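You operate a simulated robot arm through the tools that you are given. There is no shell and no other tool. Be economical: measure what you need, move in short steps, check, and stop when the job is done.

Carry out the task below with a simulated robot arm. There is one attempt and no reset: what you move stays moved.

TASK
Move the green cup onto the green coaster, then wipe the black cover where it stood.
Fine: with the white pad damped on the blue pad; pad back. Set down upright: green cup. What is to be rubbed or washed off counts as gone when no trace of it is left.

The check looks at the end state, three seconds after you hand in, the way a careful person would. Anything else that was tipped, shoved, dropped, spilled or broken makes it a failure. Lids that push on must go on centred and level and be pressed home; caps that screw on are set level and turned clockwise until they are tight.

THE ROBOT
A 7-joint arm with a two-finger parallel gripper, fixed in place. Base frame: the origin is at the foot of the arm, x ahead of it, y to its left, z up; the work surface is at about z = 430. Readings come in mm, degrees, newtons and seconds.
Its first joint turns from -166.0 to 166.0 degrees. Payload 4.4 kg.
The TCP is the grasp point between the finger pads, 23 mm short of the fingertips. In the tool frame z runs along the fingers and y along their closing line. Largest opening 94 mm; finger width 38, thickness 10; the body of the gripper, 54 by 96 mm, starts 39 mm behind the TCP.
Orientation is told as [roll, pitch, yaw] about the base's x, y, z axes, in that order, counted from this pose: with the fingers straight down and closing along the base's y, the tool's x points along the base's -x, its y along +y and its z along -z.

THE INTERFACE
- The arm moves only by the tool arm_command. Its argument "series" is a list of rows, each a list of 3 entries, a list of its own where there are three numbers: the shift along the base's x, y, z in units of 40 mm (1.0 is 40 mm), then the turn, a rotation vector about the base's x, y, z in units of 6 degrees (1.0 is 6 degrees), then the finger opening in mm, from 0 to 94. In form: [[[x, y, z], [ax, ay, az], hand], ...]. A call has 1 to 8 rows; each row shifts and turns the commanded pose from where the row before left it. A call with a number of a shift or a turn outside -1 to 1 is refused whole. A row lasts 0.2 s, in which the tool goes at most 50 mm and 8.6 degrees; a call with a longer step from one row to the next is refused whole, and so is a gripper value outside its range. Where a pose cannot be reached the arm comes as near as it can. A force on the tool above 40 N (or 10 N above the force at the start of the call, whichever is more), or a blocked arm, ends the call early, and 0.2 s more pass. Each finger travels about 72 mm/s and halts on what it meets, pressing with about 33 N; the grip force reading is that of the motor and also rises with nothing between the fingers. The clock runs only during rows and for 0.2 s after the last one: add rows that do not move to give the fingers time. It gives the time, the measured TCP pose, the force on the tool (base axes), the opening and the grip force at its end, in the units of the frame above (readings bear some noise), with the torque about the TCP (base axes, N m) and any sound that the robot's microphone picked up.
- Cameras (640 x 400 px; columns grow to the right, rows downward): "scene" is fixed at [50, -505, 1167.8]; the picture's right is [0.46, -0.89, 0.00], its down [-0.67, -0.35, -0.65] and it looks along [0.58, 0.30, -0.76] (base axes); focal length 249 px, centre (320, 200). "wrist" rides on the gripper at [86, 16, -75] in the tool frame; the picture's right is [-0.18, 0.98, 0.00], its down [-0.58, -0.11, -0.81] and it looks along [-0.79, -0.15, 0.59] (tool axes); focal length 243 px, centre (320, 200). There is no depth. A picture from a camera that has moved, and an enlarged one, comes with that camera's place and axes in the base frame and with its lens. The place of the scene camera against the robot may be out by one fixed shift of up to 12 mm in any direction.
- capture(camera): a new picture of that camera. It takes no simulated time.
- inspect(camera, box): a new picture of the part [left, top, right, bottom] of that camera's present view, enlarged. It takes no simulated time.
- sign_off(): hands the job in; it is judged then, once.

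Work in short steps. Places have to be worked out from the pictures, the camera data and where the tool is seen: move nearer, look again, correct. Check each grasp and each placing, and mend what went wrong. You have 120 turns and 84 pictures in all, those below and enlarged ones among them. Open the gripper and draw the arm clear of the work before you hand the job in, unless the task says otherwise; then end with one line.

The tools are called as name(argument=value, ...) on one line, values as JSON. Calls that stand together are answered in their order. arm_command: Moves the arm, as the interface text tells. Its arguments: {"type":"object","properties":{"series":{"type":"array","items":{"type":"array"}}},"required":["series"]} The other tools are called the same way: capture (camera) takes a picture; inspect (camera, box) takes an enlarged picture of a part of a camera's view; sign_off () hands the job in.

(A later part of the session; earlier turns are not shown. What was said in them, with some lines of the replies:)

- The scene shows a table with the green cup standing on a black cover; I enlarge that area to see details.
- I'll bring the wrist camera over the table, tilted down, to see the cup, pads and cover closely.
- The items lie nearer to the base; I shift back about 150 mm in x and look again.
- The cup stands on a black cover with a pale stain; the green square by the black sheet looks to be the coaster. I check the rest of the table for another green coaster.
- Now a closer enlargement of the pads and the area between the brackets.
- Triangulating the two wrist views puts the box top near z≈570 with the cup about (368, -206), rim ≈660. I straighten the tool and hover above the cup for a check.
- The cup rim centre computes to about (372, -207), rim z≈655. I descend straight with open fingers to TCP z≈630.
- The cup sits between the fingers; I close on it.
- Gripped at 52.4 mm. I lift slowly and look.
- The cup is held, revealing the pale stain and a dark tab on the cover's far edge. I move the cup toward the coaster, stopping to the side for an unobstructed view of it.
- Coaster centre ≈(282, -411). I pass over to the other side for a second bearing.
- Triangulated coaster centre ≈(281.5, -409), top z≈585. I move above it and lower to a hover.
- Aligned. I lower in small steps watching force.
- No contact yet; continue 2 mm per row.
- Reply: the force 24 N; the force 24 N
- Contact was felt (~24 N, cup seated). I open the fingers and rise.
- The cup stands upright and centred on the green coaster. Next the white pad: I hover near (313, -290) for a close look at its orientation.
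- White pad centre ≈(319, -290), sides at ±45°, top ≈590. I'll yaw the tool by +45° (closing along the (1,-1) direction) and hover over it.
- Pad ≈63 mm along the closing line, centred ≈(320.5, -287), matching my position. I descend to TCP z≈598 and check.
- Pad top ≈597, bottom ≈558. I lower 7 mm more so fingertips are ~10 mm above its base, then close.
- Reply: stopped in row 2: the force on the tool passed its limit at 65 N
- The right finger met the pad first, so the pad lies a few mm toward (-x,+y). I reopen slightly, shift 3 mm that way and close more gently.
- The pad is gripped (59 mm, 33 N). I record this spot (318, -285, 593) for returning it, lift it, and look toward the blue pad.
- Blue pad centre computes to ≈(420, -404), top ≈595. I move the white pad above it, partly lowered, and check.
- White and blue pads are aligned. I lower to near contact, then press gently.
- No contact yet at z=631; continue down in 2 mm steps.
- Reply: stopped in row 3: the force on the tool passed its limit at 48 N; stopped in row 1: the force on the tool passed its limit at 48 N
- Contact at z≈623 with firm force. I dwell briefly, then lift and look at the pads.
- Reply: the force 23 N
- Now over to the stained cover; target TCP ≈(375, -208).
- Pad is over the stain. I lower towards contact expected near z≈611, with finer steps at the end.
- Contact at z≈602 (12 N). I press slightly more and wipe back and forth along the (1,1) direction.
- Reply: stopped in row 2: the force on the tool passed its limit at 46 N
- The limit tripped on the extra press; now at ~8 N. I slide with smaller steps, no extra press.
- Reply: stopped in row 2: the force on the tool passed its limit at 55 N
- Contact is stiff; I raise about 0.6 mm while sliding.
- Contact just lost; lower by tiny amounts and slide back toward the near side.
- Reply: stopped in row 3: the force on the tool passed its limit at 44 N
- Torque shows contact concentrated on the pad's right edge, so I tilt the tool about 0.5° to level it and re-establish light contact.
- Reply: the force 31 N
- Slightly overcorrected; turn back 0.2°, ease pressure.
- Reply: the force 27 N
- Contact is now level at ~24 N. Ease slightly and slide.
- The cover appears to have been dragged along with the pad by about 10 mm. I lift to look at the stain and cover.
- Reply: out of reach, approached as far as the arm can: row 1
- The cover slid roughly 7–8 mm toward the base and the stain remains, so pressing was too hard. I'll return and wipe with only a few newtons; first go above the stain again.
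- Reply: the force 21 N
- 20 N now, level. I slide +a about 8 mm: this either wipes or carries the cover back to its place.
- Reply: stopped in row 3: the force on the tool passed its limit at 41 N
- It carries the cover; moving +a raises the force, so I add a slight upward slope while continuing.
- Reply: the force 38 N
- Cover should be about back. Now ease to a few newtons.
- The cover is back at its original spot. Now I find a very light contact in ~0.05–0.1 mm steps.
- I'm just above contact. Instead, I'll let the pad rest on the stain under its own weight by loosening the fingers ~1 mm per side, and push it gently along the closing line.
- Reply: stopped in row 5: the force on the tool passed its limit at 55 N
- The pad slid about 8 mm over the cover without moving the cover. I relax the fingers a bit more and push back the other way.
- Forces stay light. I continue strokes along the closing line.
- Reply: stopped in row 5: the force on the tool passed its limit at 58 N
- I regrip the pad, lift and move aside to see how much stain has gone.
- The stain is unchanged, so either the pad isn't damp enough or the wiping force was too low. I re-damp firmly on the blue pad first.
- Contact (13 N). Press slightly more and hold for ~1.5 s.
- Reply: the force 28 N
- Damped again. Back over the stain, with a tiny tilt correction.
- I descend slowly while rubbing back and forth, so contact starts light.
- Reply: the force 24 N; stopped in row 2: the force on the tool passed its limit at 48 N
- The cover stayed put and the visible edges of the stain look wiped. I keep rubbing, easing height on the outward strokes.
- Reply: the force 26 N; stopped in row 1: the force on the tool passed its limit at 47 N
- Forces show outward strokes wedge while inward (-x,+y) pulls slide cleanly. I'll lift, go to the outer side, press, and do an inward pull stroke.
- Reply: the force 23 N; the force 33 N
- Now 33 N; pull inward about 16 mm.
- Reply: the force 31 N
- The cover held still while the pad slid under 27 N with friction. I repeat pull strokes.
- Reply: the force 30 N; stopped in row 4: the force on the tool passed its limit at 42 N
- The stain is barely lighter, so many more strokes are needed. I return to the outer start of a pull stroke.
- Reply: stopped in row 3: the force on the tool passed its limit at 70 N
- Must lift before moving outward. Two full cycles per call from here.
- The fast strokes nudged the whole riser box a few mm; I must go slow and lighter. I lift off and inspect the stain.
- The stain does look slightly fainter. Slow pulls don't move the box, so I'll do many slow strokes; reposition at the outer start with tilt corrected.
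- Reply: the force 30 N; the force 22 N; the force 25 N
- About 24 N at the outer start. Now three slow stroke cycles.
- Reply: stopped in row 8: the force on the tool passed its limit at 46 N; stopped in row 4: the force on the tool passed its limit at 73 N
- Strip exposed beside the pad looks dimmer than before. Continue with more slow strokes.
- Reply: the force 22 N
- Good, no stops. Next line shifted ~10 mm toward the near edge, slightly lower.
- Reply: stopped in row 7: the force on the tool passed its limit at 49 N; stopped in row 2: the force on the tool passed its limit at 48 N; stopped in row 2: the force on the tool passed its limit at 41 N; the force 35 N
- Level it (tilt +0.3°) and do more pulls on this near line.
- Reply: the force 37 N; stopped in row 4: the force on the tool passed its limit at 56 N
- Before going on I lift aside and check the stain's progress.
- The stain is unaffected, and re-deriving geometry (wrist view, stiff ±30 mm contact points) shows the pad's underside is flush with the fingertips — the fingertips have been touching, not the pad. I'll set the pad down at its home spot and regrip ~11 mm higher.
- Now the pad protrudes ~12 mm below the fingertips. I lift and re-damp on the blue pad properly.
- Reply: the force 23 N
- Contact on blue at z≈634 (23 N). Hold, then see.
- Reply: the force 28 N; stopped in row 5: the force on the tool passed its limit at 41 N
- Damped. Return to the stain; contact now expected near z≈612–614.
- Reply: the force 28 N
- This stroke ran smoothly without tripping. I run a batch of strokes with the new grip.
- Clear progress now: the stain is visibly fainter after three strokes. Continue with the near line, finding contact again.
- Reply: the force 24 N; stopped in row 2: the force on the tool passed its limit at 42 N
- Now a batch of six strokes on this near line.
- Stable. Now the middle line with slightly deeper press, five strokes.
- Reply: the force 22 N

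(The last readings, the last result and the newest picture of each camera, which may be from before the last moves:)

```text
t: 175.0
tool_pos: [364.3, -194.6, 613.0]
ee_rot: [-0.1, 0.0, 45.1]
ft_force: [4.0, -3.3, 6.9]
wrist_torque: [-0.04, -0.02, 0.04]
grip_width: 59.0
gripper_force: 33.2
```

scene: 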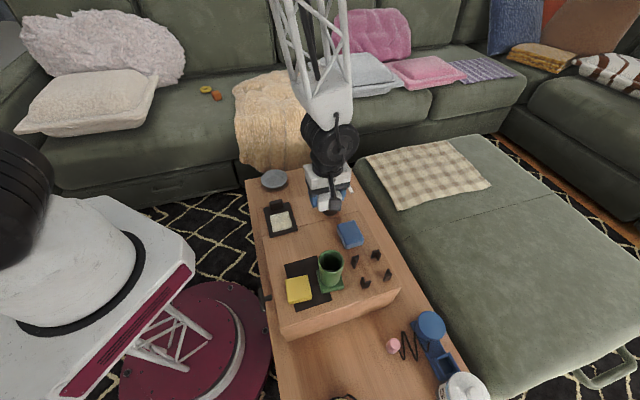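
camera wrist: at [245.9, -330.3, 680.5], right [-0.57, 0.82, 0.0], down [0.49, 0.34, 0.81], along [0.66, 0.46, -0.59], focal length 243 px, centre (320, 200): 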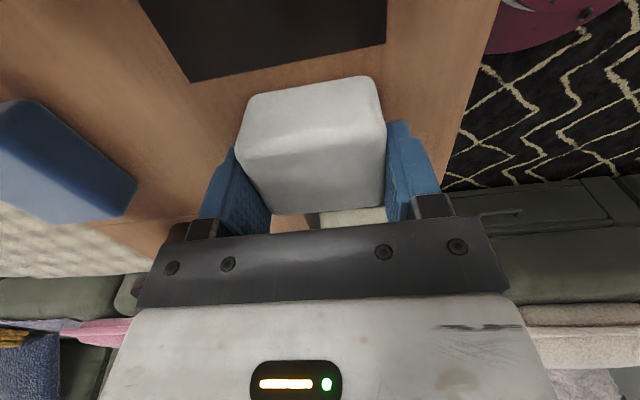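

Stable. Now the far line, six strokes.

arm_command(series=[[[0, 0, 0.05], [0, 0, 0], 55], [[0.58, -0.22, 0], [0, 0, 0], 55], [[0, 0, -0.045], [0, 0, 0], 55], [[0, 0, -0.01], [0, 0, 0], 55], [[-0.1, 0.1, 0], [0, 0, 0], 55], [[-0.1, 0.1, 0], [0, 0, 0], 55], [[-0.1, 0.1, 0], [0, 0, 0], 55], [[-0.1, 0.1, 0], [0, 0, 0], 55]])

arm_command(series=[[[0, 0, 0.05], [0, 0, 0], 55], [[0.4, -0.4, 0], [0, 0, 0], 55], [[0, 0, -0.04], [0, 0, 0], 55], [[0, 0, -0.012], [0, 0, 0], 55], [[-0.1, 0.1, 0], [0, 0, 0], 55], [[-0.1, 0.1, 0], [0, 0, 0], 55], [[-0.1, 0.1, 0], [0, 0, 0], 55], [[-0.1, 0.1, 0], [0, 0, 0], 55]])

arm_command(series=[[[0, 0, 0.05], [0, 0, 0], 55], [[0.4, -0.4, 0], [0, 0, 0], 55], [[0, 0, -0.04], [0, 0, 0], 55], [[0, 0, -0.012], [0, 0, 0], 55], [[-0.1, 0.1, 0], [0, 0, 0], 55], [[-0.1, 0.1, 0], [0, 0, 0], 55], [[-0.1, 0.1, 0], [0, 0, 0], 55], [[-0.1, 0.1, 0], [0, 0, 0], 55]])

arm_command(series=[[[0, 0, 0.05], [0, 0, 0], 55], [[0.4, -0.4, 0], [0, 0, 0], 55], [[0, 0, -0.04], [0, 0, 0], 55], [[0, 0, -0.012], [0, 0, 0], 55], [[-0.1, 0.1, 0], [0, 0, 0], 55], [[-0.1, 0.1, 0], [0, 0, 0], 55], [[-0.1, 0.1, 0], [0, 0, 0], 55], [[-0.1, 0.1, 0], [0, 0, 0], 55]])

arm_command(series=[[[0, 0, 0.3], [0, 0, 0], 55], [[0, 0, 1], [0, 0, 0], 55], [[0, 0, 1], [0, 0, 0], 55], [[0.6, -0.8, 0], [0, 0, 0], 55], [[0.6, -0.8, 0], [0, 0, 0], 55], [[0.3, -0.9, 0], [0, 0, 0], 55], [[0, -0.4, 0], [0, 0, 0], 55], [[0, 0, 0], [0, 0, 0], 55]])

inspect(camera="scene", box=[250, 180, 330, 240])

```text
t: 176.8
tool_pos: [371.7, -188.0, 611.3]
ee_rot: [-0.1, 0.0, 45.0]
ft_force: [7.3, -7.9, 25.5]
wrist_torque: [-0.23, -0.13, 0.07]
grip_width: 59.0
gripper_force: 32.2
```

```text
t: 178.6
tool_pos: [372.5, -188.0, 612.6]
ee_rot: [-0.1, 0.2, 45.2]
ft_force: [7.2, -6.0, 20.5]
wrist_torque: [-0.13, -0.16, 0.05]
grip_width: 59.3
gripper_force: 32.9
```

```text
t: 180.6
tool_pos: [374.3, -187.9, 611.2]
ee_rot: [-0.1, 0.0, 45.2]
ft_force: [-0.5, 0.3, 10.7]
wrist_torque: [0.18, 0.15, 0.05]
grip_width: 58.9
gripper_force: 33.2
stopped in row 8: the force on the tool passed its limit at 41 N (the readings are from after the stop); the commanded pose is now the measured one
```

```text
t: 182.4
tool_pos: [374.3, -188.0, 611.4]
ee_rot: [-0.2, 0.0, 45.1]
ft_force: [7.1, -6.8, 24.8]
wrist_torque: [-0.11, -0.01, 0.03]
grip_width: 59.3
gripper_force: 32.7
```

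```text
t: 184.2
tool_pos: [433.7, -304.2, 698.0]
ee_rot: [-0.2, -0.1, 45.1]
ft_force: [-0.3, 0.0, -0.1]
wrist_torque: [-0.01, 0.01, 0.0]
grip_width: 59.1
gripper_force: 33.1
out of reach, approached as far as the arm can: row 3
```

```text
6.67 times, centred on (290, 210) of scene
camera zoom: at [50.0, -505.0, 1167.8], right [0.46, -0.89, 0.0], down [-0.67, -0.35, -0.65], along [0.58, 0.3, -0.76], focal length 1662 px, centre (520, 133)
```

zoom: 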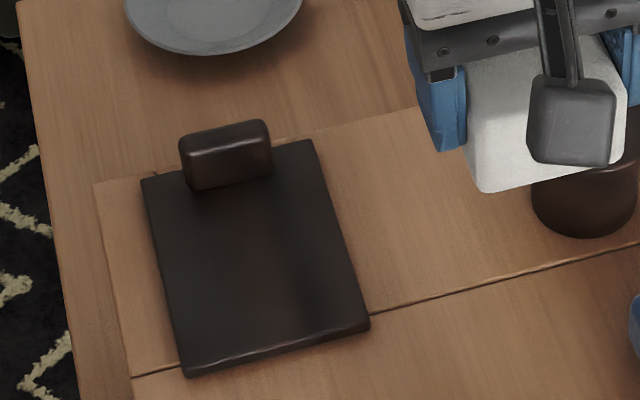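

The stain has vanished. I zoom in to check for faint residue.

inspect(camera="scene", box=[268, 200, 308, 238])

```text
10.53 times, centred on (288, 219) of scene
camera zoom: at [50.0, -505.0, 1167.8], right [0.46, -0.89, 0.0], down [-0.67, -0.35, -0.65], along [0.58, 0.3, -0.76], focal length 2625 px, centre (657, 0)
```

zoom: 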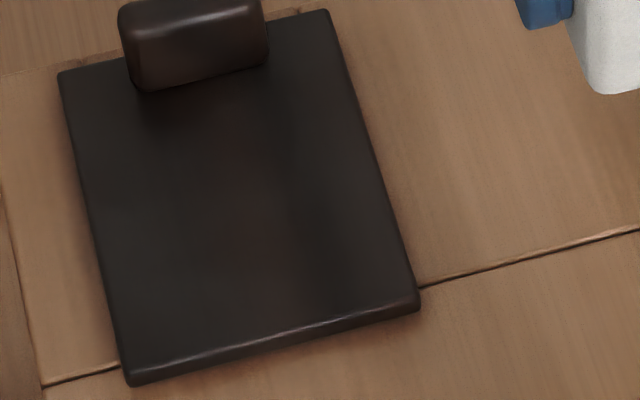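

Clean. Now return the white pad to its place.

arm_command(series=[[[-0.97, 0.18, 0], [0, 0, 0], 55], [[-0.97, 0.18, 0], [0, 0, 0], 55], [[-0.97, 0.18, 0], [0, 0, 0], 55], [[0, 0, -0.9], [0, 0, 0], 55], [[0, 0, -0.9], [0, 0, 0], 55], [[0, 0, -0.4], [0, 0, 0], 55], [[0, 0, 0], [0, 0, 0], 55]])

arm_command(series=[[[0, 0, -0.04], [0, 0, 0], 55], [[0, 0, -0.03], [0, 0, 0], 55], [[0, 0, 0], [0, 0, 0], 55]])

```text
t: 185.8
tool_pos: [315.7, -283.1, 610.2]
ee_rot: [-0.1, 0.0, 45.2]
ft_force: [-0.2, 0.0, -0.5]
wrist_torque: [0.02, 0.0, -0.01]
grip_width: 58.9
gripper_force: 33.4
```

```text
t: 186.6
tool_pos: [317.0, -282.1, 608.3]
ee_rot: [0.0, 0.0, 45.2]
ft_force: [0.0, -0.1, 0.0]
wrist_torque: [0.0, 0.03, 0.0]
grip_width: 59.2
gripper_force: 33.6
```

arm_command(series=[[[0, 0, -0.04], [0, 0, 0], 55], [[0, 0, -0.02], [0, 0, 0], 55], [[0, 0, 0], [0, 0, 0], 55]])

arm_command(series=[[[0, 0, -0.02], [0, 0, 0], 55], [[0, 0, -0.02], [0, 0, 0], 55], [[0, 0, 0], [0, 0, 0], 55]])

arm_command(series=[[[0, 0, -0.01], [0, 0, 0], 55], [[0, 0, -0.01], [0, 0, 0], 55], [[0, 0, 0], [0, 0, 0], 55]])

```text
t: 187.4
tool_pos: [318.1, -282.4, 605.7]
ee_rot: [-0.1, 0.0, 45.3]
ft_force: [-0.5, 0.2, -0.4]
wrist_torque: [0.0, -0.01, 0.01]
grip_width: 59.2
gripper_force: 33.2
```

```text
t: 188.2
tool_pos: [316.6, -283.1, 604.7]
ee_rot: [-0.1, 0.1, 45.1]
ft_force: [-0.3, 0.1, -0.2]
wrist_torque: [-0.01, 0.01, 0.01]
grip_width: 59.0
gripper_force: 32.6
```

```text
t: 189.0
tool_pos: [316.6, -283.2, 602.4]
ee_rot: [-0.1, 0.0, 45.2]
ft_force: [-0.4, 0.2, 1.3]
wrist_torque: [0.1, 0.07, 0.02]
grip_width: 59.0
gripper_force: 33.6
```

Touchdown (first contact, 1.3 N). I open gently and raise.

arm_command(series=[[[0, 0, 0], [0, 0, 0], 62], [[0, 0, 0], [0, 0, 0], 68], [[0, 0, 0], [0, 0, 0], 80], [[0, 0, 0], [0, 0, 0], 80], [[0, 0, 0.3], [0, 0, 0], 80], [[0, 0, 1], [0, 0, 0], 80], [[0, 0, 1], [0, 0, 0], 80], [[0, 0, 1], [0, 0, 0], 80]])

arm_command(series=[[[0, 0, 1], [0, 0, 0], 80], [[0.6, 0.9, 0.5], [0, 0, 0], 80], [[0.6, 0.9, 0.5], [0, 0, 0], 80], [[0.6, 0.9, 0.5], [0, 0, 0], 80], [[0.6, 0.9, 0.5], [0, 0, 0], 80], [[0.6, 0.9, 0.3], [0, 0, 0], 80], [[0.6, 0.9, 0], [0, 0, 0], 80], [[0, 0, 0], [0, 0, 0], 80]])

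capture(camera="scene")

inspect(camera="scene", box=[250, 190, 410, 310])

```text
t: 190.8
tool_pos: [315.8, -281.9, 734.0]
ee_rot: [0.0, 0.0, 45.2]
ft_force: [0.1, 0.0, 0.1]
wrist_torque: [0.02, 0.03, -0.02]
grip_width: 80.1
gripper_force: 0.0
```

```text
t: 192.6
tool_pos: [462.6, -64.3, 868.8]
ee_rot: [-0.2, 0.0, 45.2]
ft_force: [-0.4, 0.6, -0.4]
wrist_torque: [-0.01, -0.02, 0.0]
grip_width: 79.9
gripper_force: 0.0
```

```text
4 pictures are left
```

scene: 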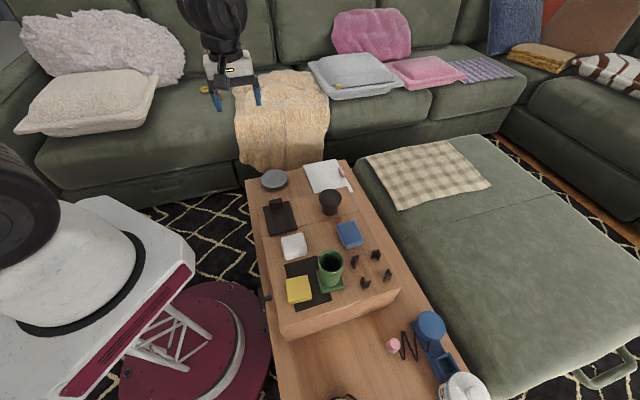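

```text
3.33 times, centred on (330, 250) of scene
camera zoom: at [50.0, -505.0, 1167.8], right [0.46, -0.89, 0.0], down [-0.67, -0.35, -0.65], along [0.58, 0.3, -0.76], focal length 831 px, centre (287, 33)
```

zoom: 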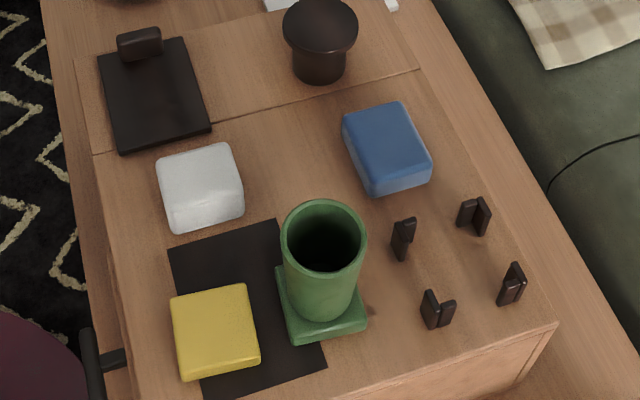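

The cup stands upright on the green coaster, the cover is clean, the pad is back and the arm is clear, so I hand in.

sign_off()

```text
The job is handed in.
```

The green cup stands upright on the green coaster, the stain on the black cover is wiped off with no trace visible, and the damped white pad is back; wiping left the cover and the wooden box it stands on a few millimetres out of place.
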